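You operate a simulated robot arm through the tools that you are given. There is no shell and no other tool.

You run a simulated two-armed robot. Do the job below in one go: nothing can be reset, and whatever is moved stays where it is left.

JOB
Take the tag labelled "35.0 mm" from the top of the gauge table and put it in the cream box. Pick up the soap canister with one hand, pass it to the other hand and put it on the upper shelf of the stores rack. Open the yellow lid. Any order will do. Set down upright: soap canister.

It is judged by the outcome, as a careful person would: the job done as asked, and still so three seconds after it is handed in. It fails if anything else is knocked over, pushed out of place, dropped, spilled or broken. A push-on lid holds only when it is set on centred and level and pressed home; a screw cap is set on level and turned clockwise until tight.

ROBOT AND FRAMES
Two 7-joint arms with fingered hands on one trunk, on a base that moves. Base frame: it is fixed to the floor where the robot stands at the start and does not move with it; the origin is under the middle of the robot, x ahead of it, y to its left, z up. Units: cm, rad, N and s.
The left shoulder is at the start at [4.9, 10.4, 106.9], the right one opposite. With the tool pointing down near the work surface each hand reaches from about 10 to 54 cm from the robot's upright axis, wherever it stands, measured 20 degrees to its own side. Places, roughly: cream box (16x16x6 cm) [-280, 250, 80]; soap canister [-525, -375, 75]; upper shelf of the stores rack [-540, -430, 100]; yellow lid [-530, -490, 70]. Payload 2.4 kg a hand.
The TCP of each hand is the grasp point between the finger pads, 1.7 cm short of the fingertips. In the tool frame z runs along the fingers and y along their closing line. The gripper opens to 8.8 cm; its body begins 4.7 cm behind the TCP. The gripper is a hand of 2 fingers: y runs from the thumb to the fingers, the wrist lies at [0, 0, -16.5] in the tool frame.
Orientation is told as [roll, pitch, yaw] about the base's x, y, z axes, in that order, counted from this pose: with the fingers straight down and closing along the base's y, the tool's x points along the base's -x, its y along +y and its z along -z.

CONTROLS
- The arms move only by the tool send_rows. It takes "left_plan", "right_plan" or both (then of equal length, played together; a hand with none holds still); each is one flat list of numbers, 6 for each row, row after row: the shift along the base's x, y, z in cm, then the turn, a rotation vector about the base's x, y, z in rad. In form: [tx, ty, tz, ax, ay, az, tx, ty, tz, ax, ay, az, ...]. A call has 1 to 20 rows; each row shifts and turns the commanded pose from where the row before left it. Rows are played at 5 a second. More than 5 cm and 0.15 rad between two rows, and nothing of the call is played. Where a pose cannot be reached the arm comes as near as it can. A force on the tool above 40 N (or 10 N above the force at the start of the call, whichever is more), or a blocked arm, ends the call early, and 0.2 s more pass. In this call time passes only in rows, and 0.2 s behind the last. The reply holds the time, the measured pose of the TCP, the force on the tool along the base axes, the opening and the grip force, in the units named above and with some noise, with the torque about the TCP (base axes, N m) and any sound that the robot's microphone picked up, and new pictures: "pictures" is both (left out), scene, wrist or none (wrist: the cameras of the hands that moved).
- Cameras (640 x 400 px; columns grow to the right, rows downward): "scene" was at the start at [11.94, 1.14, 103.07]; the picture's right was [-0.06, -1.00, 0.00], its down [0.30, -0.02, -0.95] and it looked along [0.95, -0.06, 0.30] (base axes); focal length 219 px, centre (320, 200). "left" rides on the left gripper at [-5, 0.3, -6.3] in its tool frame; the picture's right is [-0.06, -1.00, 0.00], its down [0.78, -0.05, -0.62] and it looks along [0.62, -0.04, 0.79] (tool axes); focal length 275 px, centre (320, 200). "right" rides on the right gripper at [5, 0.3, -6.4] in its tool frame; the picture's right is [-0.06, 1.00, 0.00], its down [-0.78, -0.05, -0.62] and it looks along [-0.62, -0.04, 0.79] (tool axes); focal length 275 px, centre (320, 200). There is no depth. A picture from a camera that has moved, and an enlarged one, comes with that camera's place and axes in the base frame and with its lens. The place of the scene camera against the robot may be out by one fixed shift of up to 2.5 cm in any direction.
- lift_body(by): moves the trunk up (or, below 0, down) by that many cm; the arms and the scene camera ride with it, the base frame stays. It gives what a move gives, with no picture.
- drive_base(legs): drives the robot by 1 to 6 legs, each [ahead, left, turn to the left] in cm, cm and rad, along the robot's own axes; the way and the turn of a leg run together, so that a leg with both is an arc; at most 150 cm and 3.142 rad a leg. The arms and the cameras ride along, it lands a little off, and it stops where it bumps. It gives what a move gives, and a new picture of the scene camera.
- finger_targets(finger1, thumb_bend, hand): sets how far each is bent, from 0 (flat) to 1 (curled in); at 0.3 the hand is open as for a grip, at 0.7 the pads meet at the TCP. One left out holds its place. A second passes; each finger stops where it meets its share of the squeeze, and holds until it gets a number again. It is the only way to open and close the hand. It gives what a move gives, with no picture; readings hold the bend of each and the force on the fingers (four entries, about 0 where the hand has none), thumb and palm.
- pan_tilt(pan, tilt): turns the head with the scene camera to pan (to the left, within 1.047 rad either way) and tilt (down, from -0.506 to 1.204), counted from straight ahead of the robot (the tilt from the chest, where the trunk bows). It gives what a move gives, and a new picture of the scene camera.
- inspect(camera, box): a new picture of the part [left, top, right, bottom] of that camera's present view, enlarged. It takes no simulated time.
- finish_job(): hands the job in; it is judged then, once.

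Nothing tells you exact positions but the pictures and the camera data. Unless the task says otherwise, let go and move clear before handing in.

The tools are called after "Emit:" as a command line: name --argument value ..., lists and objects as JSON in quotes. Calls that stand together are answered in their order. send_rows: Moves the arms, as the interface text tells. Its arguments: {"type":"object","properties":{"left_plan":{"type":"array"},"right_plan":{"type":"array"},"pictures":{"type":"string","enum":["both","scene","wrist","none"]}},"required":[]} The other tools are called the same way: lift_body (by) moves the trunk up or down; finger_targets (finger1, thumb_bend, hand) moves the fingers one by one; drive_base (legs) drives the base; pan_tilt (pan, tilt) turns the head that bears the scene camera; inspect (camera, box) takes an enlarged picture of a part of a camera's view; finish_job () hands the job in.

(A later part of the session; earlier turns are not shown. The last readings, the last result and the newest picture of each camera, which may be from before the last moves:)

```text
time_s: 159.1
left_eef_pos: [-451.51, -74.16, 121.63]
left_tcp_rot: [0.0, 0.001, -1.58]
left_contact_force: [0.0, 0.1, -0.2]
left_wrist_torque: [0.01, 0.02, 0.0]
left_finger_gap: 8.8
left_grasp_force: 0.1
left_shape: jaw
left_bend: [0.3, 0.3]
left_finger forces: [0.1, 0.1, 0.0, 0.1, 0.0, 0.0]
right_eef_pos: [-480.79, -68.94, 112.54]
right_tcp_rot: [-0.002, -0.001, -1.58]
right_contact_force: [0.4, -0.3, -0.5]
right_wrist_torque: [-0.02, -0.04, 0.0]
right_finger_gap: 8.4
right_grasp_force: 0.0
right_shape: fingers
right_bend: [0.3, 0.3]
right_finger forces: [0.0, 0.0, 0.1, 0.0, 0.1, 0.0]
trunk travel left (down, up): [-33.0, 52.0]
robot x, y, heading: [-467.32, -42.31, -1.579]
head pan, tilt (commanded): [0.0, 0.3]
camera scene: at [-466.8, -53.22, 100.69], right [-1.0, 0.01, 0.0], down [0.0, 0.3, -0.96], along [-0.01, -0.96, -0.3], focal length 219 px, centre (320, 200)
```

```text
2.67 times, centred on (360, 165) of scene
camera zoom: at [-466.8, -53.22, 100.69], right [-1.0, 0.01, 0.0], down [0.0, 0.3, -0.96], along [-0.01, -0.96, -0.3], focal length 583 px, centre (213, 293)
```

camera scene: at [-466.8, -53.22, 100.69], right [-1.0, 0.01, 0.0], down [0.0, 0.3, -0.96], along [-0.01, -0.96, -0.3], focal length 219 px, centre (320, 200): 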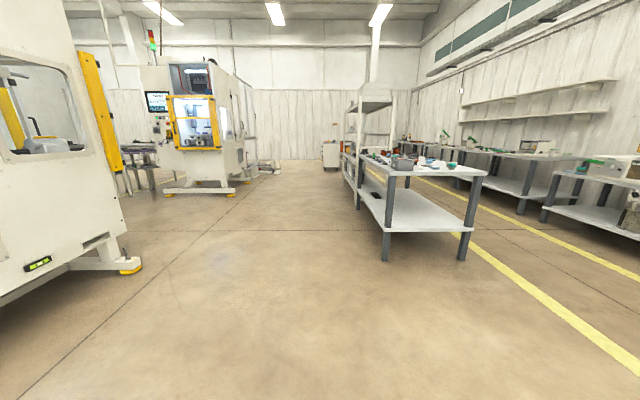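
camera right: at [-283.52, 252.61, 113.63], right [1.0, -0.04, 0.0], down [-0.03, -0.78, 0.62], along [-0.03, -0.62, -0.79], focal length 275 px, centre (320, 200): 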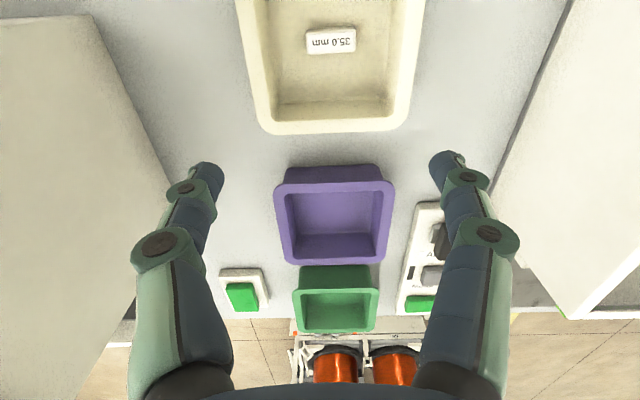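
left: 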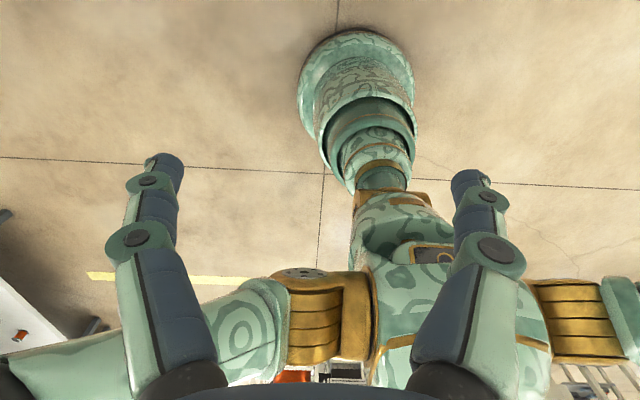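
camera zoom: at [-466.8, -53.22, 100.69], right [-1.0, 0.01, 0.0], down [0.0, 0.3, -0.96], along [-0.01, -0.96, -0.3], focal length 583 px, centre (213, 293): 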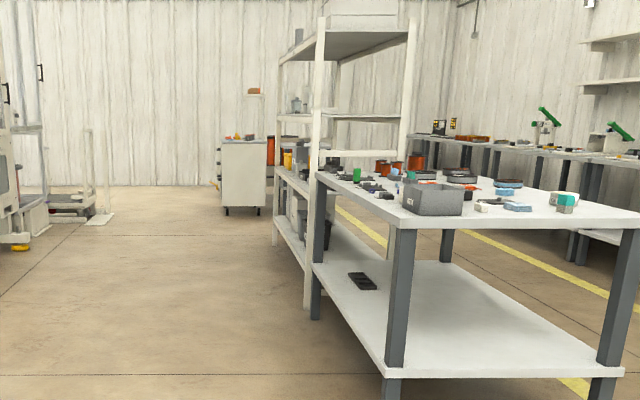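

The table starts at y≈-208 and the rack stands beyond it on its south end, both with their east side facing the aisle. I'll drive down the aisle and look right.

Emit:
drive_base --legs '[[145, 0, 0], [110, 15, 0]]'

Emit:
pan_tilt --pan -0.9 --tilt 0.3

```text
time_s: 171.7
left_eef_pos: [-430.37, -330.36, 121.66]
left_tcp_rot: [0.001, -0.001, -1.539]
left_contact_force: [0.0, -0.3, 0.5]
left_wrist_torque: [0.01, -0.01, 0.0]
left_finger_gap: 8.81
left_grasp_force: 0.1
left_shape: jaw
left_bend: [0.3, 0.3]
left_finger forces: [0.0, 0.0, 0.0, 0.0, 0.0, 0.1]
right_eef_pos: [-459.92, -326.09, 112.51]
right_tcp_rot: [-0.001, 0.0, -1.539]
right_contact_force: [0.4, 0.1, 0.1]
right_wrist_torque: [0.01, -0.07, -0.03]
right_finger_gap: 8.35
right_grasp_force: 0.0
right_shape: fingers
right_bend: [0.3, 0.3]
right_finger forces: [0.0, 0.1, 0.1, 0.0, 0.0, 0.1]
trunk travel left (down, up): [-33.0, 52.0]
robot x, y, heading: [-447.5, -299.07, -1.541]
head pan, tilt (commanded): [0.0, 0.3]
camera scene: at [-446.5, -309.93, 100.69], right [-1.0, -0.03, 0.0], down [-0.01, 0.3, -0.96], along [0.03, -0.95, -0.3], focal length 219 px, centre (320, 200)
```

scene: 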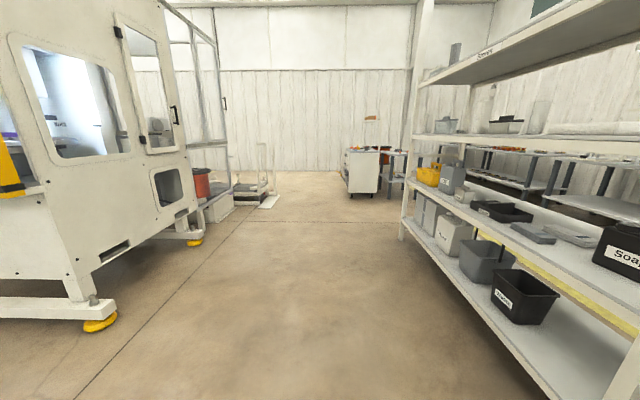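

```text
time_s: 172.9
left_eef_pos: [-430.44, -330.24, 121.65]
left_tcp_rot: [0.0, 0.0, -1.539]
left_contact_force: [0.3, 0.3, 0.0]
left_wrist_torque: [-0.03, -0.02, 0.01]
left_finger_gap: 8.78
left_grasp_force: 0.1
left_shape: jaw
left_bend: [0.3, 0.3]
left_finger forces: [0.0, 0.0, 0.1, 0.0, 0.0, 0.0]
right_eef_pos: [-459.97, -326.08, 112.63]
right_tcp_rot: [-0.002, 0.0, -1.539]
right_contact_force: [0.7, 0.0, 0.8]
right_wrist_torque: [-0.02, -0.01, 0.0]
right_finger_gap: 8.34
right_grasp_force: 0.1
right_shape: fingers
right_bend: [0.3, 0.3]
right_finger forces: [0.0, 0.0, 0.0, 0.0, 0.0, 0.1]
trunk travel left (down, up): [-33.0, 52.0]
robot x, y, heading: [-447.71, -299.13, -1.544]
head pan, tilt (commanded): [-0.901, 0.3]
camera scene: at [-453.92, -306.61, 100.7], right [-0.65, 0.76, 0.0], down [0.23, 0.19, -0.96], along [-0.73, -0.62, -0.3], focal length 219 px, centre (320, 200)
```

scene: 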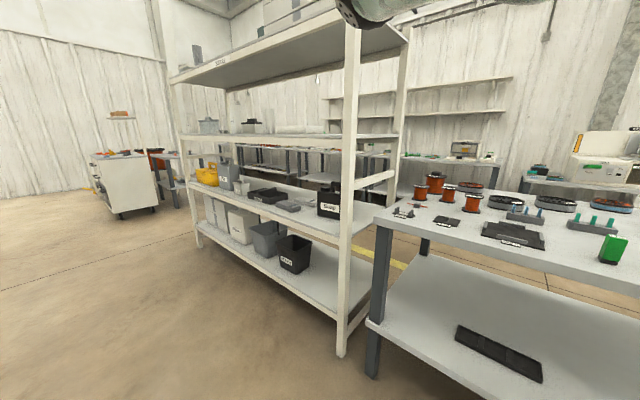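

Emit:
inspect --camera "scene" --box '[170, 90, 400, 250]'

Emit:
inspect --camera "scene" --box '[180, 150, 350, 250]'

```text
2.50 times, centred on (285, 170) of scene
camera zoom: at [-453.92, -306.61, 100.7], right [-0.65, 0.76, 0.0], down [0.23, 0.19, -0.96], along [-0.73, -0.62, -0.3], focal length 546 px, centre (408, 275)
```

zoom: 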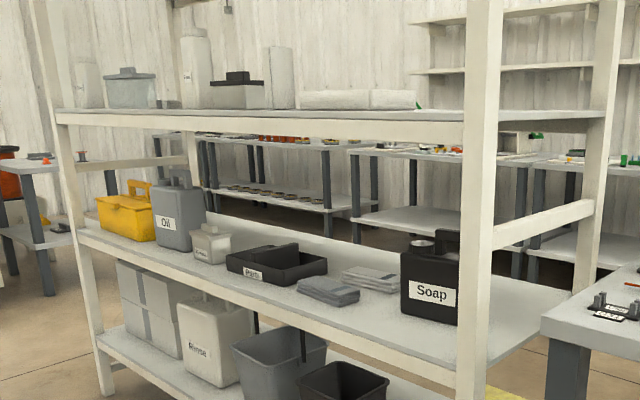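

```text
3.76 times, centred on (265, 200) of scene
camera zoom: at [-453.92, -306.61, 100.7], right [-0.65, 0.76, 0.0], down [0.23, 0.19, -0.96], along [-0.73, -0.62, -0.3], focal length 823 px, centre (527, 200)
```

zoom: 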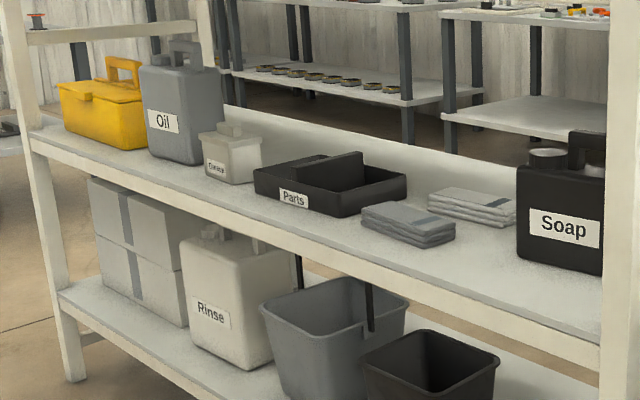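

The soap canister is a black can with a cap and top handle at the north end of the rack's middle shelf; the yellow lidded box is at the far south end; the upper shelf has free room. I'll turn to face the rack in front of the canister.

Emit:
drive_base --legs '[[0, 0, -1.6], [0, 70, 0]]'

Emit:
pan_tilt --pan 0.0 --tilt 0.35

```text
time_s: 180.7
left_eef_pos: [-480.46, -386.59, 121.57]
left_tcp_rot: [-0.001, 0.0, 3.13]
left_contact_force: [-0.2, -0.4, 0.9]
left_wrist_torque: [0.01, -0.02, 0.03]
left_finger_gap: 8.77
left_grasp_force: 0.1
left_shape: jaw
left_bend: [0.3, 0.3]
left_finger forces: [0.0, 0.0, 0.0, 0.0, 0.1, 0.0]
right_eef_pos: [-474.95, -357.16, 112.62]
right_tcp_rot: [-0.003, -0.001, 3.129]
right_contact_force: [-1.0, 0.9, -0.9]
right_wrist_torque: [0.0, 0.02, -0.03]
right_finger_gap: 8.36
right_grasp_force: 0.0
right_shape: fingers
right_bend: [0.3, 0.3]
right_finger forces: [0.0, 0.0, 0.1, 0.1, 0.1, 0.0]
trunk travel left (down, up): [-33.0, 52.0]
robot x, y, heading: [-448.26, -370.47, 3.129]
head pan, tilt (commanded): [-0.901, 0.3]
camera scene: at [-456.55, -361.52, 100.7], right [0.79, 0.61, 0.0], down [0.18, -0.23, -0.96], along [-0.58, 0.76, -0.3], focal length 219 px, centre (320, 200)
```

scene: 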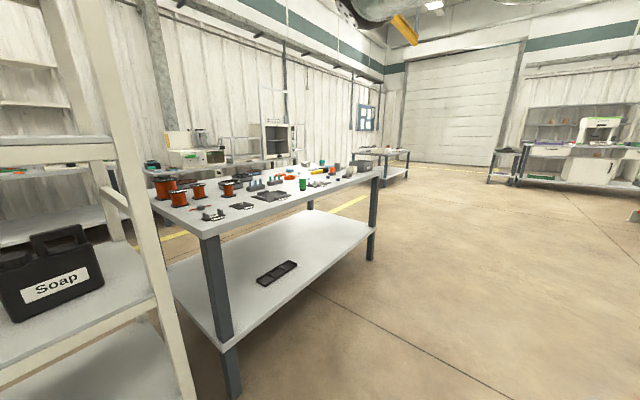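

```text
time_s: 181.9
left_eef_pos: [-480.39, -386.75, 121.72]
left_tcp_rot: [0.0, -0.002, 3.128]
left_contact_force: [-0.1, -0.7, -0.4]
left_wrist_torque: [-0.01, -0.01, -0.01]
left_finger_gap: 8.77
left_grasp_force: 0.1
left_shape: jaw
left_bend: [0.3, 0.3]
left_finger forces: [0.0, 0.1, 0.1, 0.0, 0.0, 0.1]
right_eef_pos: [-475.06, -357.32, 112.65]
right_tcp_rot: [-0.003, 0.0, 3.13]
right_contact_force: [0.0, 0.0, 0.0]
right_wrist_torque: [-0.02, 0.01, 0.0]
right_finger_gap: 8.35
right_grasp_force: 0.1
right_shape: fingers
right_bend: [0.3, 0.3]
right_finger forces: [0.1, 0.1, 0.0, 0.1, 0.0, 0.0]
trunk travel left (down, up): [-33.0, 52.0]
robot x, y, heading: [-448.39, -370.73, 3.128]
head pan, tilt (commanded): [0.0, 0.351]
camera scene: at [-460.15, -368.78, 100.22], right [0.01, 1.0, 0.0], down [0.34, 0.0, -0.94], along [-0.94, 0.01, -0.34], focal length 219 px, centre (320, 200)
```

scene: 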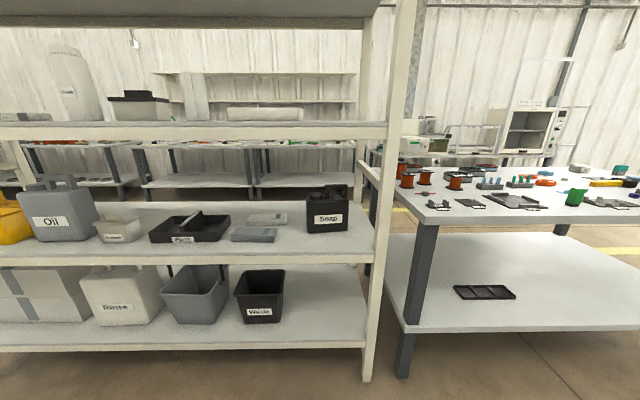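

Emit:
inspect --camera "scene" --box '[280, 165, 380, 245]'

Emit:
inspect --camera "scene" --box '[60, 40, 400, 260]'

Emit:
inspect --camera "right" --box '[0, 0, 640, 400]'

```text
5.00 times, centred on (330, 205) of scene
camera zoom: at [-460.15, -368.78, 100.22], right [0.01, 1.0, 0.0], down [0.34, 0.0, -0.94], along [-0.94, 0.01, -0.34], focal length 1093 px, centre (270, 175)
```

zoom: 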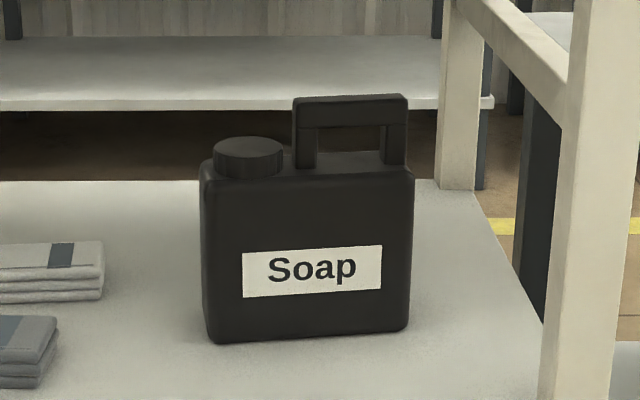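

```text
1.82 times, centred on (230, 150) of scene
camera zoom: at [-460.15, -368.78, 100.22], right [0.01, 1.0, 0.0], down [0.34, 0.0, -0.94], along [-0.94, 0.01, -0.34], focal length 397 px, centre (484, 291)
```

zoom: 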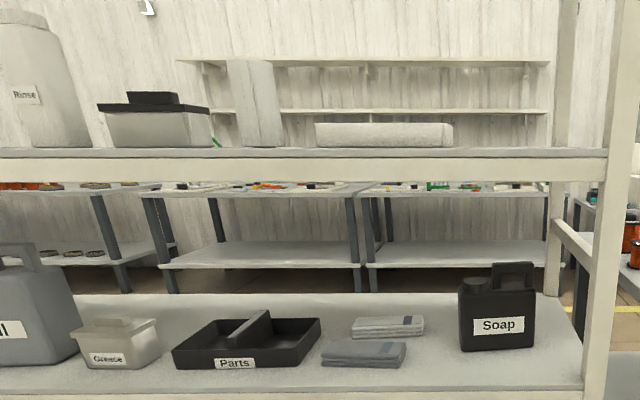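

```text
1.00 times, centred on (320, 200) of right (not enlarged: the box is as wide or as high as the picture)
camera zoom: at [-470.09, -357.61, 118.91], right [-0.07, -1.0, 0.0], down [-0.78, 0.06, 0.62], along [-0.62, 0.05, -0.79], focal length 275 px, centre (320, 200)
```

zoom: 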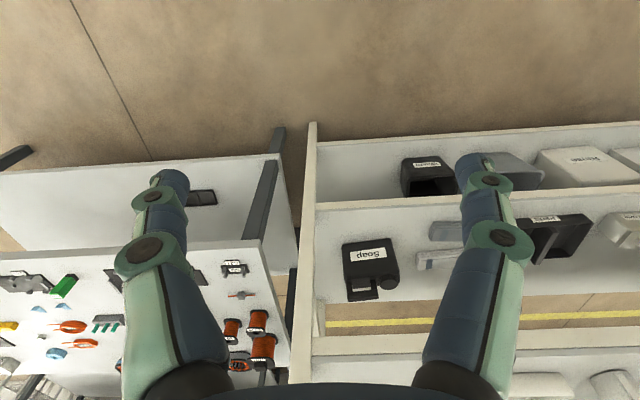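

Emit:
inspect --camera "right" --box '[320, 220, 430, 320]'

Emit:
inspect --camera "right" --box '[300, 180, 620, 380]'

```text
4.00 times, centred on (375, 270) of right
camera zoom: at [-470.09, -357.61, 118.91], right [-0.07, -1.0, 0.0], down [-0.78, 0.06, 0.62], along [-0.62, 0.05, -0.79], focal length 1101 px, centre (100, -80)
```

zoom: 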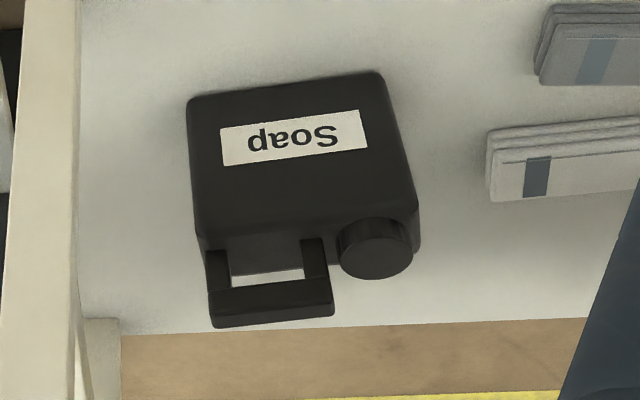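

```text
2.00 times, centred on (460, 280) of right
camera zoom: at [-470.09, -357.61, 118.91], right [-0.07, -1.0, 0.0], down [-0.78, 0.06, 0.62], along [-0.62, 0.05, -0.79], focal length 551 px, centre (40, 40)
```

zoom: 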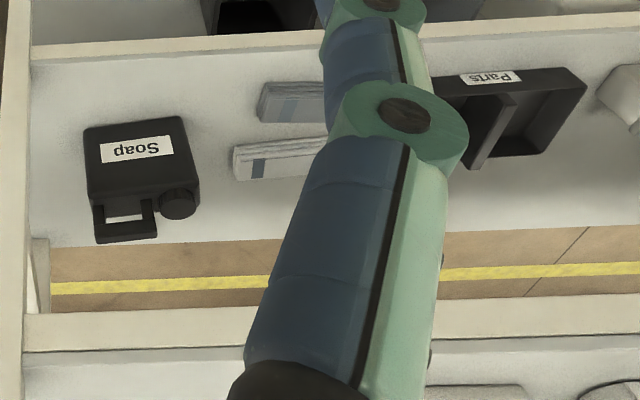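

The canister is about 14.5 cm wide (along y), ~7 cm thick (x), with a handle arch on its right half; its front is near x≈-531, y≈-365, shelf top z≈62. Plan: right hand hooks the handle, left hand takes the body by its end, then sets it on the upper shelf. First I'll pitch the right tool forward here in free space.

Emit:
send_rows --right_plan '[-1.5, 0, -0.5, 0, 0.102, 0, -1.5, 0, -0.5, 0, 0.102, 0, -1.5, 0, -0.5, 0, 0.102, 0, -1.5, 0, -0.5, 0, 0.102, 0, -1.5, 0, -0.5, 0, 0.102, 0, -1.5, 0, -0.5, 0, 0.102, 0, -1.5, 0, -0.5, 0, 0.102, 0, -1.5, 0, -0.5, 0, 0.102, 0, -1.5, 0, -0.5, 0, 0.102, 0, -1.5, 0, -0.5, 0, 0.102, 0, -1.5, 0, -0.5, 0, 0.102, 0, -1.5, 0, -0.5, 0, 0.102, 0]' --pictures "both"

```text
time_s: 184.5
left_eef_pos: [-480.52, -386.45, 121.68]
left_tcp_rot: [0.0, 0.0, 3.129]
left_contact_force: [0.2, 0.3, -0.6]
left_wrist_torque: [0.01, -0.03, -0.02]
left_finger_gap: 8.79
left_grasp_force: 0.1
left_shape: jaw
left_bend: [0.3, 0.3]
left_finger forces: [0.1, 0.1, 0.0, 0.1, 0.1, 0.1]
right_eef_pos: [-493.0, -357.2, 106.39]
right_tcp_rot: [0.031, -1.226, 3.108]
right_contact_force: [-0.9, -0.6, -0.8]
right_wrist_torque: [0.01, 0.03, 0.01]
right_finger_gap: 8.37
right_grasp_force: 0.0
right_shape: fingers
right_bend: [0.3, 0.3]
right_finger forces: [0.0, 0.1, 0.0, 0.0, 0.0, 0.1]
trunk travel left (down, up): [-33.0, 52.0]
robot x, y, heading: [-448.41, -370.62, 3.131]
head pan, tilt (commanded): [0.0, 0.351]
camera scene: at [-460.15, -368.78, 100.22], right [0.01, 1.0, 0.0], down [0.34, 0.0, -0.94], along [-0.94, 0.01, -0.34], focal length 219 px, centre (320, 200)
camera right: at [-485.39, -357.6, 103.9], right [-0.03, -1.0, 0.07], down [0.32, 0.06, 0.95], along [-0.95, 0.05, 0.31], focal length 275 px, centre (320, 200)
```

scene: 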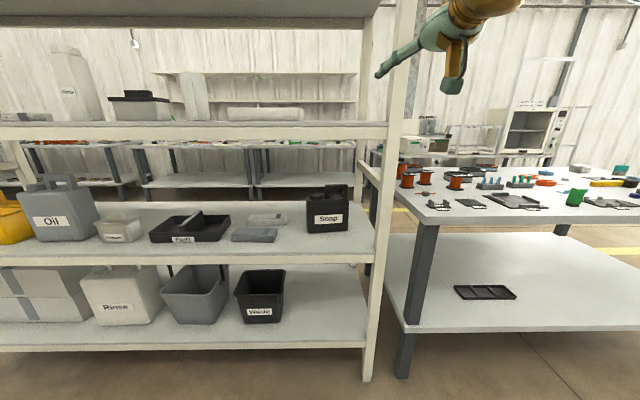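
right: 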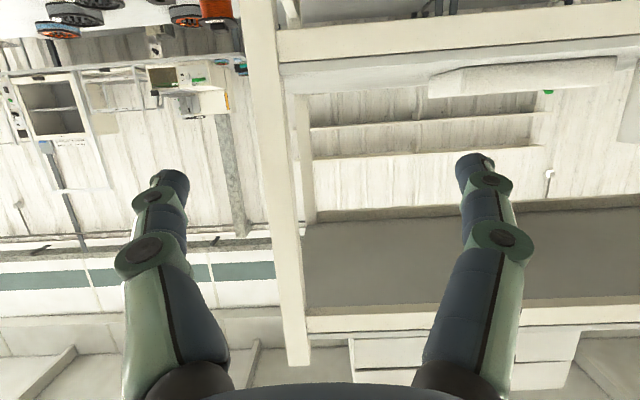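

Emit:
inspect --camera "scene" --box '[350, 0, 510, 110]'

Emit:
inspect --camera "right" --box '[200, 0, 640, 240]'

```text
3.64 times, centred on (430, 55) of scene
camera zoom: at [-460.15, -368.78, 100.22], right [0.01, 1.0, 0.0], down [0.34, 0.0, -0.94], along [-0.94, 0.01, -0.34], focal length 795 px, centre (-80, 727)
```

zoom: 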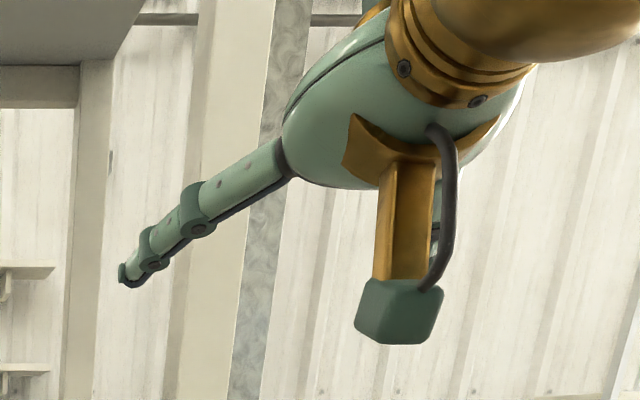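

```text
1.45 times, centred on (420, 120) of right
camera zoom: at [-485.39, -357.6, 103.9], right [-0.03, -1.0, 0.07], down [0.32, 0.06, 0.95], along [-0.95, 0.05, 0.31], focal length 400 px, centre (174, 316)
```

zoom: 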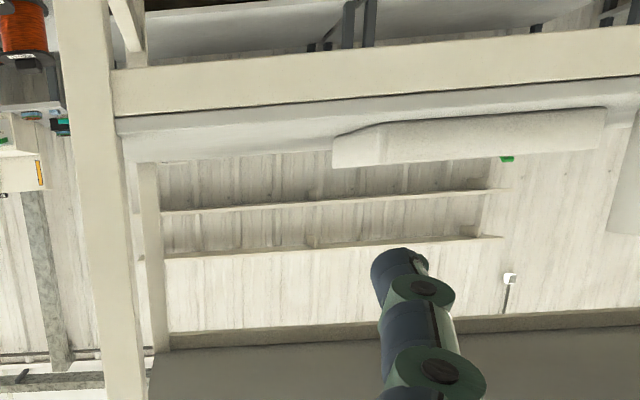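

Geometry so far: handle bar centre ≈ (-534.3, -363.6, 78), body top ≈74, hole about 4.7 × 3 cm; upper shelf top ≈98.5. Now I'll roll the right hand so its fingers close vertically, and make the pitch nearly level.

Emit:
send_rows --right_plan '[0, 0, -0.5, 0.1344, 0, 0.0484, 0, 0, -0.5, 0.1344, 0, 0.0484, 0, 0, -0.5, 0.1344, 0, 0.0484, 0, 0, -0.5, 0.1344, 0, 0.0484, 0, 0, -0.5, 0.1344, 0, 0.0484, 0, 0, -0.5, 0.1344, 0, 0.0484, 0, 0, -0.5, 0.1344, 0, 0.0484, 0, 0, -0.5, 0.1344, 0, 0.0484, 0, 0, -0.5, 0.1344, 0, 0.0484, 0, 0, -0.5, 0.1344, 0, 0.0484, 0, 0, -0.5, 0.1344, 0, 0.0484, 0, 0, 0, 0, 0.14, 0]' --pictures "both"

```text
time_s: 187.1
left_eef_pos: [-480.46, -386.52, 121.65]
left_tcp_rot: [-0.001, 0.001, 3.131]
left_contact_force: [-0.5, -0.2, -1.0]
left_wrist_torque: [-0.03, 0.01, -0.05]
left_finger_gap: 8.77
left_grasp_force: 0.0
left_shape: jaw
left_bend: [0.3, 0.3]
left_finger forces: [0.0, 0.1, 0.1, 0.0, 0.0, 0.0]
right_eef_pos: [-493.09, -357.25, 101.04]
right_tcp_rot: [-1.365, -0.01, -1.575]
right_contact_force: [-0.4, -0.1, -0.3]
right_wrist_torque: [0.0, 0.01, 0.03]
right_finger_gap: 8.36
right_grasp_force: 0.0
right_shape: fingers
right_bend: [0.3, 0.3]
right_finger forces: [0.0, 0.0, 0.0, 0.0, 0.1, 0.1]
trunk travel left (down, up): [-33.0, 52.0]
robot x, y, heading: [-448.5, -370.89, 3.131]
head pan, tilt (commanded): [0.0, 0.351]
camera scene: at [-460.15, -368.78, 100.22], right [0.01, 1.0, 0.0], down [0.34, 0.0, -0.94], along [-0.94, 0.01, -0.34], focal length 219 px, centre (320, 200)
camera right: at [-486.78, -352.3, 101.97], right [0.2, -0.07, -0.98], down [0.59, -0.79, 0.18], along [-0.78, -0.62, -0.12], focal length 275 px, centre (320, 200)
```

scene: 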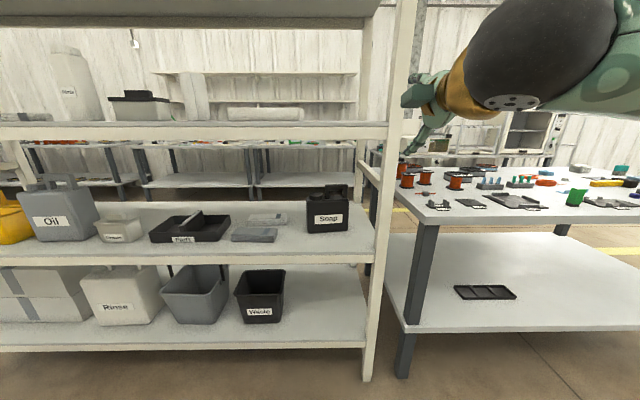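
right: 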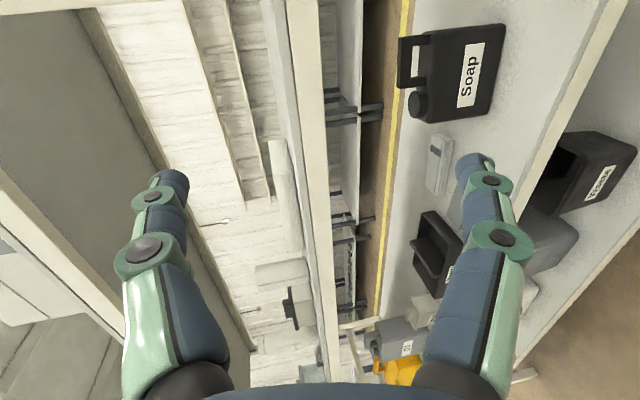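

The hand is now level with fingers closing vertically. I'll pre-close the fingers to a narrow gap, lower the hand to handle height and line up in y, still clear of the rack.

Emit:
finger_targets --hand "right" --finger1 0.52 --thumb_bend 0.52

Emit:
send_rows --right_plan '[0, -1.43, -4.2, 0, 0, 0, 0, -1.43, -4.2, 0, 0, 0, 0, -1.43, -4.2, 0, 0, 0, 0, -1.43, -4.2, 0, 0, 0, 0, -1.43, -4.2, 0, 0, 0]' --pictures "both"

```text
time_s: 188.1
left_eef_pos: [-480.45, -386.44, 121.56]
left_tcp_rot: [0.001, -0.001, 3.13]
left_contact_force: [-0.4, 0.3, -1.2]
left_wrist_torque: [-0.02, -0.04, 0.03]
left_finger_gap: 8.79
left_grasp_force: 0.1
left_shape: jaw
left_bend: [0.3, 0.3]
left_finger forces: [0.0, 0.0, 0.0, 0.0, 0.0, 0.0]
right_eef_pos: [-493.01, -357.23, 100.99]
right_tcp_rot: [-1.368, -0.01, -1.575]
right_contact_force: [-0.2, 0.1, -0.5]
right_wrist_torque: [0.04, -0.06, -0.02]
right_finger_gap: 3.5
right_grasp_force: 0.0
right_shape: fingers
right_bend: [0.52, 0.52]
right_finger forces: [0.1, 0.0, 0.0, 0.1, 0.1, 0.0]
trunk travel left (down, up): [-33.0, 52.0]
robot x, y, heading: [-448.47, -370.55, 3.127]
head pan, tilt (commanded): [0.0, 0.351]
```

```text
time_s: 189.3
left_eef_pos: [-480.41, -386.49, 121.59]
left_tcp_rot: [0.0, 0.0, 3.13]
left_contact_force: [-0.3, 1.1, -0.3]
left_wrist_torque: [-0.02, 0.0, 0.04]
left_finger_gap: 8.8
left_grasp_force: 0.1
left_shape: jaw
left_bend: [0.3, 0.3]
left_finger forces: [0.1, 0.1, 0.0, 0.0, 0.1, 0.0]
right_eef_pos: [-492.88, -364.57, 79.98]
right_tcp_rot: [-1.366, -0.011, -1.574]
right_contact_force: [0.4, -0.3, -0.3]
right_wrist_torque: [0.0, 0.03, 0.01]
right_finger_gap: 3.49
right_grasp_force: 0.2
right_shape: fingers
right_bend: [0.52, 0.52]
right_finger forces: [0.0, 0.1, 0.0, 0.1, 0.0, 0.1]
trunk travel left (down, up): [-33.0, 52.0]
robot x, y, heading: [-448.43, -370.62, 3.13]
head pan, tilt (commanded): [0.0, 0.351]
camera scene: at [-460.15, -368.79, 100.22], right [0.01, 1.0, 0.0], down [0.34, 0.0, -0.94], along [-0.94, 0.01, -0.34], focal length 219 px, centre (320, 200)
camera right: at [-486.72, -359.57, 80.99], right [0.2, -0.07, -0.98], down [0.59, -0.78, 0.18], along [-0.78, -0.62, -0.11], focal length 275 px, centre (320, 200)
```

scene: 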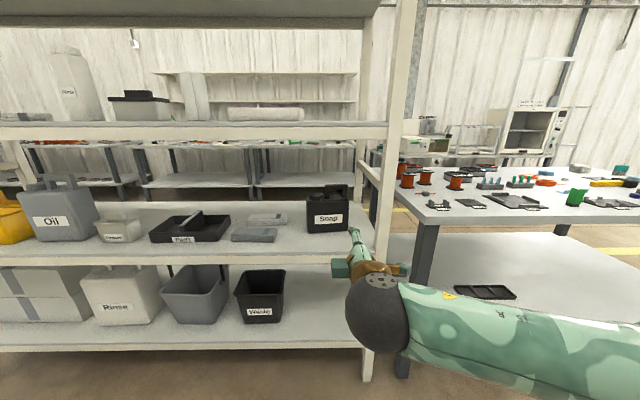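
right: 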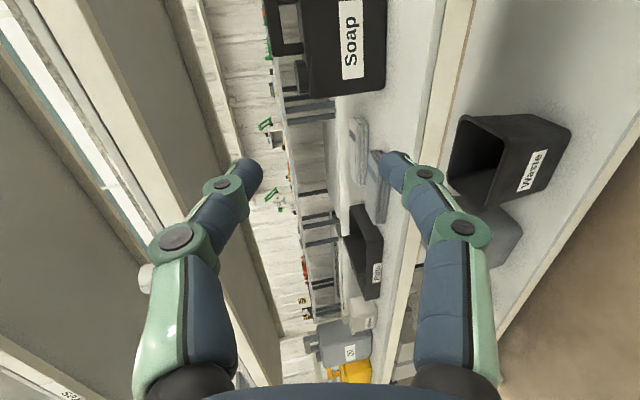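

With the hand this close the forearm sticks out sideways and could hit the rack post. I'll lower the trunk so the arm can reach more straight, re-raise the hand, and drive in only partway.

Emit:
lift_body --by -15

Emit:
send_rows --right_plan '[0, 0, 3, 0, 0, 0, 0, 0, 3, 0, 0, 0, 0, 0, 3, 0, 0, 0, 0, 0, 3, 0, 0, 0, 0, 0, 3, 0, 0, 0]' --pictures "none"

Emit:
drive_base --legs '[[20, 0, 0]]'

Emit:
inspect --camera "right" --box '[0, 0, 640, 400]'

```text
time_s: 191.1
left_eef_pos: [-480.33, -386.42, 106.69]
left_tcp_rot: [0.001, -0.001, 3.129]
left_contact_force: [0.9, -0.9, 0.4]
left_wrist_torque: [-0.01, -0.02, -0.03]
left_finger_gap: 8.79
left_grasp_force: 0.0
left_shape: jaw
left_bend: [0.3, 0.3]
left_finger forces: [0.0, 0.0, 0.0, 0.0, 0.0, 0.1]
right_eef_pos: [-492.95, -364.37, 65.05]
right_tcp_rot: [-1.368, -0.01, -1.576]
right_contact_force: [0.3, 0.0, 0.3]
right_wrist_torque: [0.0, 0.02, -0.02]
right_finger_gap: 3.47
right_grasp_force: 0.0
right_shape: fingers
right_bend: [0.52, 0.52]
right_finger forces: [0.0, 0.1, 0.1, 0.0, 0.1, 0.0]
trunk travel left (down, up): [-18.0, 67.0]
robot x, y, heading: [-448.47, -370.25, 3.124]
head pan, tilt (commanded): [0.0, 0.351]
```

```text
time_s: 192.3
left_eef_pos: [-480.46, -386.39, 106.69]
left_tcp_rot: [-0.002, -0.001, 3.131]
left_contact_force: [-0.7, 0.1, 0.2]
left_wrist_torque: [0.02, -0.03, 0.02]
left_finger_gap: 8.79
left_grasp_force: 0.1
left_shape: jaw
left_bend: [0.3, 0.3]
left_finger forces: [0.1, 0.1, 0.0, 0.1, 0.1, 0.0]
right_eef_pos: [-493.05, -364.69, 80.27]
right_tcp_rot: [-1.37, -0.011, -1.574]
right_contact_force: [0.7, 0.1, 0.3]
right_wrist_torque: [0.0, -0.03, -0.02]
right_finger_gap: 3.49
right_grasp_force: 0.0
right_shape: fingers
right_bend: [0.52, 0.52]
right_finger forces: [0.1, 0.0, 0.0, 0.0, 0.0, 0.0]
trunk travel left (down, up): [-18.0, 67.0]
robot x, y, heading: [-448.9, -370.43, 3.128]
head pan, tilt (commanded): [0.0, 0.351]
```

```text
time_s: 193.8
left_eef_pos: [-500.27, -386.15, 106.58]
left_tcp_rot: [0.002, -0.001, 3.127]
left_contact_force: [-0.2, -0.5, 0.6]
left_wrist_torque: [0.02, -0.01, -0.05]
left_finger_gap: 8.81
left_grasp_force: 0.2
left_shape: jaw
left_bend: [0.3, 0.3]
left_finger forces: [0.1, 0.0, 0.1, 0.0, 0.0, 0.0]
right_eef_pos: [-512.88, -364.18, 80.22]
right_tcp_rot: [-1.366, -0.009, -1.576]
right_contact_force: [0.3, -0.7, 0.3]
right_wrist_torque: [0.0, -0.01, 0.01]
right_finger_gap: 3.51
right_grasp_force: 0.1
right_shape: fingers
right_bend: [0.52, 0.52]
right_finger forces: [0.0, 0.0, 0.0, 0.1, 0.0, 0.1]
trunk travel left (down, up): [-18.0, 67.0]
robot x, y, heading: [-468.35, -370.2, 3.131]
head pan, tilt (commanded): [0.0, 0.351]
camera scene: at [-480.6, -368.48, 85.26], right [0.01, 1.0, 0.0], down [0.34, 0.0, -0.94], along [-0.94, 0.01, -0.34], focal length 219 px, centre (320, 200)
```

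scene: 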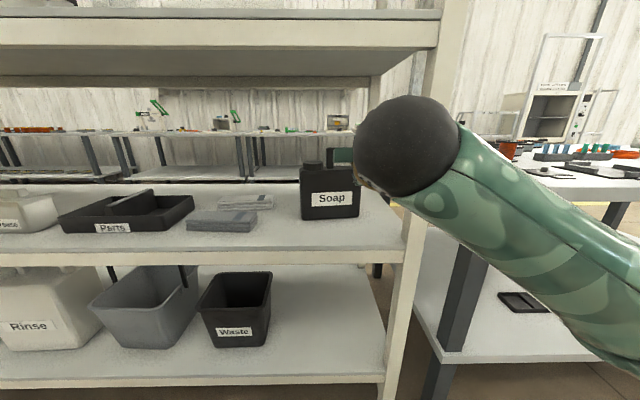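

```text
1.00 times, centred on (320, 200) of right (not enlarged: the box is as wide or as high as the picture)
camera zoom: at [-506.59, -359.31, 81.14], right [0.2, -0.07, -0.98], down [0.59, -0.79, 0.18], along [-0.78, -0.61, -0.12], focal length 275 px, centre (320, 200)
```

zoom: 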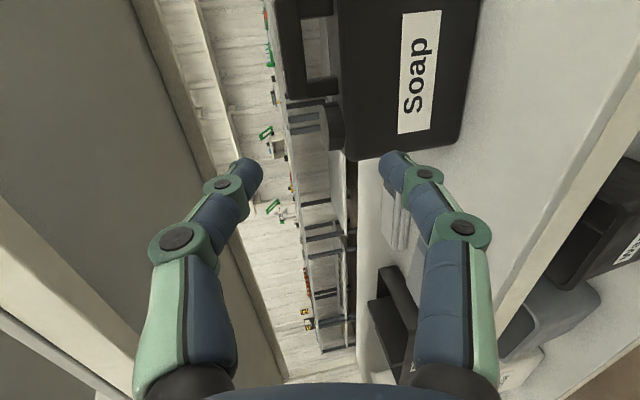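

The canister handle is close ahead. Estimated bar z≈77.1–79.4, hole down to ≈74.7. I'll advance part way at bar height and re-measure.

Emit:
send_rows --right_plan '[-2.8, 0.05, -0.4, 0, 0, 0, -2.8, 0.05, -0.4, 0, 0, 0, -2.8, 0.05, -0.4, 0, 0, 0, -2.5, 0.05, -0.3, 0, 0, 0]' --pictures "both"

Emit:
inspect --camera "right" --box '[220, 20, 460, 220]'

```text
time_s: 194.8
left_eef_pos: [-500.31, -386.19, 106.77]
left_tcp_rot: [0.0, -0.002, 3.127]
left_contact_force: [-0.1, 0.3, 1.1]
left_wrist_torque: [-0.01, 0.05, 0.0]
left_finger_gap: 8.78
left_grasp_force: 0.1
left_shape: jaw
left_bend: [0.3, 0.3]
left_finger forces: [0.0, 0.0, 0.1, 0.0, 0.0, 0.1]
right_eef_pos: [-523.79, -363.88, 78.85]
right_tcp_rot: [-1.367, -0.012, -1.577]
right_contact_force: [-1.1, -0.3, 0.4]
right_wrist_torque: [0.01, 0.0, 0.01]
right_finger_gap: 3.51
right_grasp_force: 0.0
right_shape: fingers
right_bend: [0.52, 0.52]
right_finger forces: [0.1, 0.1, 0.1, 0.1, 0.0, 0.1]
trunk travel left (down, up): [-18.0, 67.0]
robot x, y, heading: [-468.28, -370.38, 3.126]
head pan, tilt (commanded): [0.0, 0.351]
camera scene: at [-480.6, -368.48, 85.25], right [0.01, 1.0, 0.0], down [0.34, 0.0, -0.94], along [-0.94, 0.01, -0.34], focal length 219 px, centre (320, 200)
camera right: at [-517.54, -358.95, 79.75], right [0.2, -0.07, -0.98], down [0.59, -0.79, 0.18], along [-0.78, -0.61, -0.11], focal length 275 px, centre (320, 200)
```

scene: 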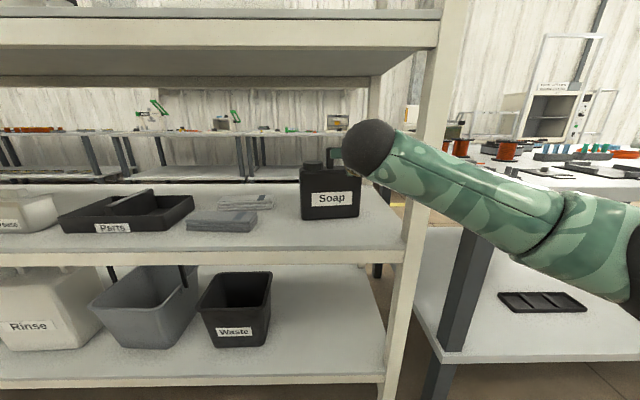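
right: 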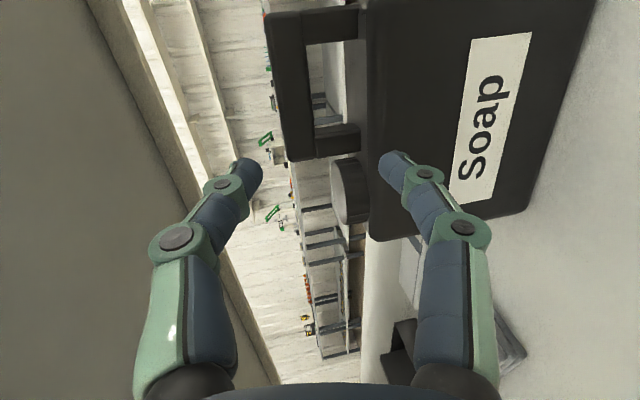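

```text
2.00 times, centred on (340, 120) of right
camera zoom: at [-517.54, -358.95, 79.75], right [0.2, -0.07, -0.98], down [0.59, -0.79, 0.18], along [-0.78, -0.61, -0.11], focal length 551 px, centre (280, 360)
```

zoom: 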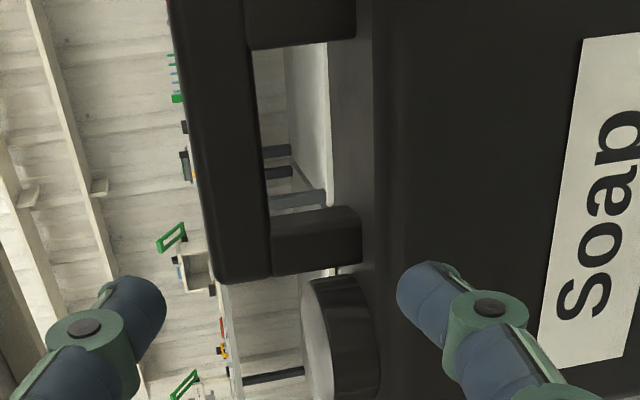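

Now the geometry is clear: bar z 77.4–79.4, hole down to 74.7, hole y from -365.7 to -361.2. I'll advance so the lower finger enters the hole.

Emit:
send_rows --right_plan '[-1.6, -0.1, -0.1, 0, 0, 0, -1.6, -0.1, -0.1, 0, 0, 0, -1.5, -0.1, -0.1, 0, 0, 0, -1.5, 0, -0.1, 0, 0, 0]' --pictures "wrist"

Emit:
inspect --camera "scene" --box '[280, 90, 440, 240]'

```text
time_s: 195.8
left_eef_pos: [-500.22, -386.17, 106.65]
left_tcp_rot: [0.0, -0.002, 3.128]
left_contact_force: [0.7, -0.1, 0.2]
left_wrist_torque: [0.0, 0.01, -0.02]
left_finger_gap: 8.79
left_grasp_force: 0.0
left_shape: jaw
left_bend: [0.3, 0.3]
left_finger forces: [0.0, 0.0, 0.1, 0.0, 0.1, 0.0]
right_eef_pos: [-529.8, -364.5, 78.3]
right_tcp_rot: [-1.366, -0.01, -1.577]
right_contact_force: [-0.3, 0.2, 0.3]
right_wrist_torque: [0.0, -0.02, 0.0]
right_finger_gap: 3.49
right_grasp_force: 0.1
right_shape: fingers
right_bend: [0.52, 0.52]
right_finger forces: [0.0, 0.0, 0.0, 0.0, 0.1, 0.0]
trunk travel left (down, up): [-18.0, 67.0]
robot x, y, heading: [-468.22, -370.49, 3.122]
head pan, tilt (commanded): [0.0, 0.351]
camera right: at [-523.62, -359.47, 79.28], right [0.2, -0.07, -0.98], down [0.59, -0.79, 0.18], along [-0.78, -0.61, -0.11], focal length 275 px, centre (320, 200)
```

right: 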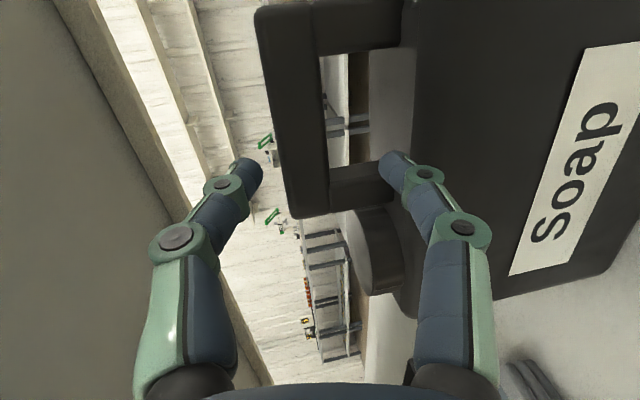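

```text
2.67 times, centred on (360, 165) of scene
camera zoom: at [-480.6, -368.48, 85.25], right [0.01, 1.0, 0.0], down [0.34, 0.0, -0.94], along [-0.94, 0.01, -0.34], focal length 583 px, centre (213, 293)
```

zoom: 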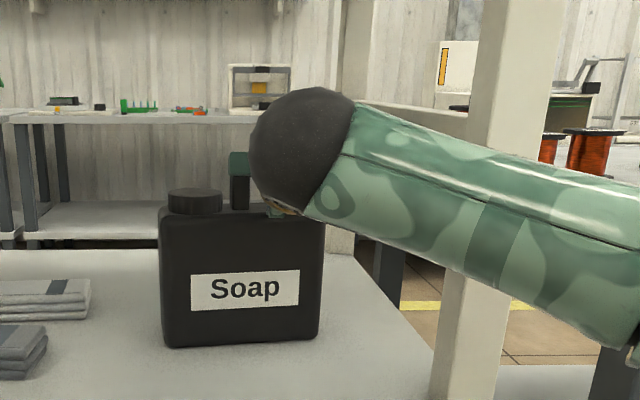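

The lower finger is lined up with the hole; I'll shift 0.4 cm north to clear the leg and go in the remaining 3.9 cm.

Emit:
send_rows --right_plan '[-0.8, 0.25, 0.1, 0, 0, 0, -1.0, 0.15, 0.05, 0, 0, 0, -1.0, 0, 0, 0, 0, 0]' --pictures "wrist"

```text
time_s: 196.7
left_eef_pos: [-500.17, -386.05, 106.71]
left_tcp_rot: [0.001, 0.0, 3.126]
left_contact_force: [-0.2, -0.2, 0.8]
left_wrist_torque: [-0.01, 0.02, 0.0]
left_finger_gap: 8.79
left_grasp_force: 0.0
left_shape: jaw
left_bend: [0.3, 0.3]
left_finger forces: [0.1, 0.0, 0.0, 0.0, 0.1, 0.0]
right_eef_pos: [-532.76, -363.96, 78.45]
right_tcp_rot: [-1.365, -0.011, -1.577]
right_contact_force: [0.6, -0.6, -0.1]
right_wrist_torque: [0.01, -0.01, 0.01]
right_finger_gap: 3.51
right_grasp_force: 0.2
right_shape: fingers
right_bend: [0.52, 0.52]
right_finger forces: [0.1, 0.1, 0.0, 0.0, 0.0, 0.0]
trunk travel left (down, up): [-18.0, 67.0]
robot x, y, heading: [-468.3, -370.72, 3.127]
head pan, tilt (commanded): [0.0, 0.351]
camera right: at [-526.48, -358.97, 79.35], right [0.2, -0.07, -0.98], down [0.59, -0.79, 0.18], along [-0.78, -0.61, -0.12], focal length 275 px, centre (320, 200)
```

right: 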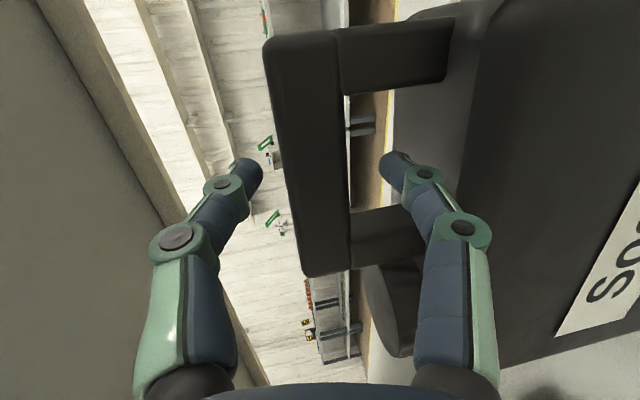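

No contact so far and the finger is inside the hole. Going in another ~1 cm, then closing.

Emit:
send_rows --right_plan '[-0.6, 0, 0, 0, 0, 0, -0.5, 0, 0, 0, 0, 0]' --pictures "wrist"

```text
time_s: 197.2
left_eef_pos: [-500.33, -386.3, 106.67]
left_tcp_rot: [0.0, 0.001, 3.128]
left_contact_force: [0.3, 0.0, 0.0]
left_wrist_torque: [-0.01, -0.02, -0.02]
left_finger_gap: 8.77
left_grasp_force: 0.0
left_shape: jaw
left_bend: [0.3, 0.3]
left_finger forces: [0.0, 0.0, 0.0, 0.0, 0.1, 0.1]
right_eef_pos: [-533.93, -363.93, 78.38]
right_tcp_rot: [-1.366, -0.01, -1.576]
right_contact_force: [-0.6, 0.5, 0.0]
right_wrist_torque: [0.02, 0.01, -0.01]
right_finger_gap: 3.51
right_grasp_force: 0.0
right_shape: fingers
right_bend: [0.52, 0.52]
right_finger forces: [0.0, 0.0, 0.0, 0.0, 0.0, 0.1]
trunk travel left (down, up): [-18.0, 67.0]
robot x, y, heading: [-468.39, -370.26, 3.129]
head pan, tilt (commanded): [0.0, 0.351]
camera right: at [-527.62, -358.96, 79.39], right [0.2, -0.07, -0.98], down [0.59, -0.79, 0.18], along [-0.78, -0.61, -0.12], focal length 275 px, centre (320, 200)
```

right: 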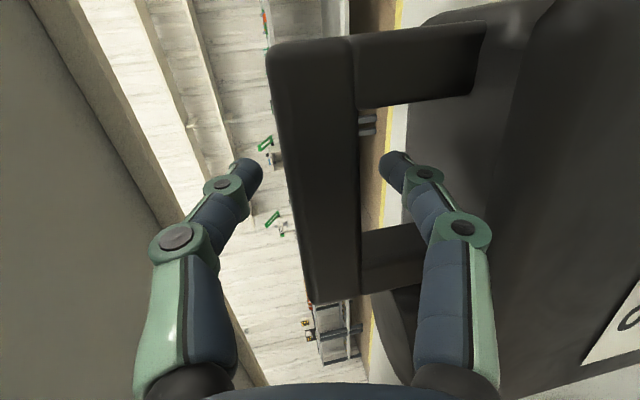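

The bar is between the fingers with no contact. Closing the right hand on the handle.

Emit:
finger_targets --hand "right" --finger1 0.66 --thumb_bend 0.66

Emit:
inspect --camera "right" --box '[0, 0, 640, 400]'

```text
time_s: 198.2
left_eef_pos: [-500.24, -386.18, 106.72]
left_tcp_rot: [0.0, -0.001, 3.128]
left_contact_force: [0.1, 0.6, 0.0]
left_wrist_torque: [0.0, -0.01, 0.01]
left_finger_gap: 8.79
left_grasp_force: 0.1
left_shape: jaw
left_bend: [0.3, 0.3]
left_finger forces: [0.0, 0.0, 0.0, 0.0, 0.0, 0.0]
right_eef_pos: [-533.86, -363.8, 78.47]
right_tcp_rot: [-1.366, -0.011, -1.576]
right_contact_force: [0.2, 0.2, 1.8]
right_wrist_torque: [-0.01, 0.0, 0.0]
right_finger_gap: 1.16
right_grasp_force: 1.9
right_shape: fingers
right_bend: [0.63, 0.64]
right_finger forces: [1.3, 0.0, 0.0, 0.0, 2.3, 0.0]
trunk travel left (down, up): [-18.0, 67.0]
robot x, y, heading: [-468.42, -370.67, 3.127]
head pan, tilt (commanded): [0.0, 0.351]
```

```text
1.00 times, centred on (320, 200) of right (not enlarged: the box is as wide or as high as the picture)
camera zoom: at [-527.62, -358.95, 79.41], right [0.2, -0.07, -0.98], down [0.59, -0.79, 0.18], along [-0.78, -0.61, -0.12], focal length 275 px, centre (320, 200)
```

zoom: 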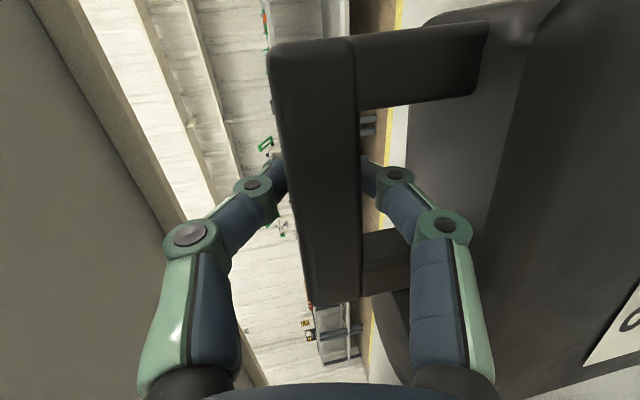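

Contact on both sides. I'll squeeze firmly.

Emit:
finger_targets --hand "right" --finger1 0.95 --thumb_bend 0.95

Emit:
send_rows --right_plan '[0, 0, 0.7, 0, 0, 0, 0, 0, 0.8, 0, 0, 0]' --pictures "both"

```text
time_s: 199.2
left_eef_pos: [-500.24, -386.22, 106.67]
left_tcp_rot: [0.0, 0.0, 3.129]
left_contact_force: [0.2, -0.2, 0.5]
left_wrist_torque: [-0.02, 0.02, -0.02]
left_finger_gap: 8.8
left_grasp_force: 0.2
left_shape: jaw
left_bend: [0.3, 0.3]
left_finger forces: [0.0, 0.0, 0.0, 0.0, 0.0, 0.0]
right_eef_pos: [-533.82, -363.89, 78.48]
right_tcp_rot: [-1.368, -0.01, -1.576]
right_contact_force: [-0.7, 0.2, 0.3]
right_wrist_torque: [0.0, -0.06, -0.01]
right_finger_gap: 0.0
right_grasp_force: 0.1
right_shape: fingers
right_bend: [0.85, 0.82]
right_finger forces: [0.0, 0.1, 0.1, 0.0, 0.0, 0.0]
trunk travel left (down, up): [-18.0, 67.0]
robot x, y, heading: [-468.51, -370.31, 3.123]
head pan, tilt (commanded): [0.0, 0.351]
```

```text
time_s: 199.8
left_eef_pos: [-500.23, -386.21, 106.68]
left_tcp_rot: [0.0, 0.002, 3.128]
left_contact_force: [0.7, -0.2, 0.1]
left_wrist_torque: [0.01, -0.01, 0.04]
left_finger_gap: 8.79
left_grasp_force: 0.0
left_shape: jaw
left_bend: [0.3, 0.3]
left_finger forces: [0.0, 0.0, 0.0, 0.0, 0.0, 0.0]
right_eef_pos: [-533.85, -364.04, 79.9]
right_tcp_rot: [-1.367, -0.012, -1.579]
right_contact_force: [0.6, 0.2, -1.3]
right_wrist_torque: [-0.02, 0.01, 0.0]
right_finger_gap: 0.0
right_grasp_force: 0.2
right_shape: fingers
right_bend: [0.85, 0.83]
right_finger forces: [0.6, 0.0, 0.0, 0.0, 0.0, 0.1]
trunk travel left (down, up): [-18.0, 67.0]
robot x, y, heading: [-468.29, -369.96, 3.129]
head pan, tilt (commanded): [0.0, 0.351]
camera scene: at [-480.61, -368.48, 85.25], right [0.01, 1.0, 0.0], down [0.34, 0.0, -0.94], along [-0.94, 0.01, -0.34], focal length 219 px, centre (320, 200)
camera right: at [-527.58, -359.02, 80.83], right [0.2, -0.07, -0.98], down [0.59, -0.79, 0.18], along [-0.78, -0.61, -0.12], focal length 275 px, centre (320, 200)
```

scene: 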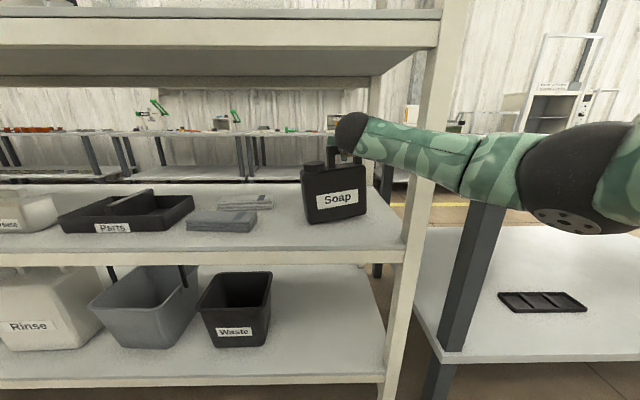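
right: 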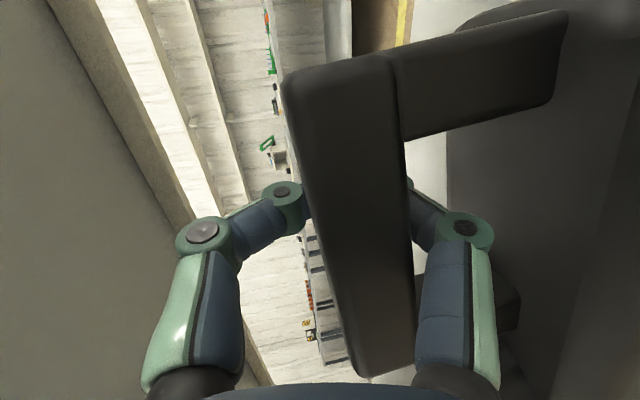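

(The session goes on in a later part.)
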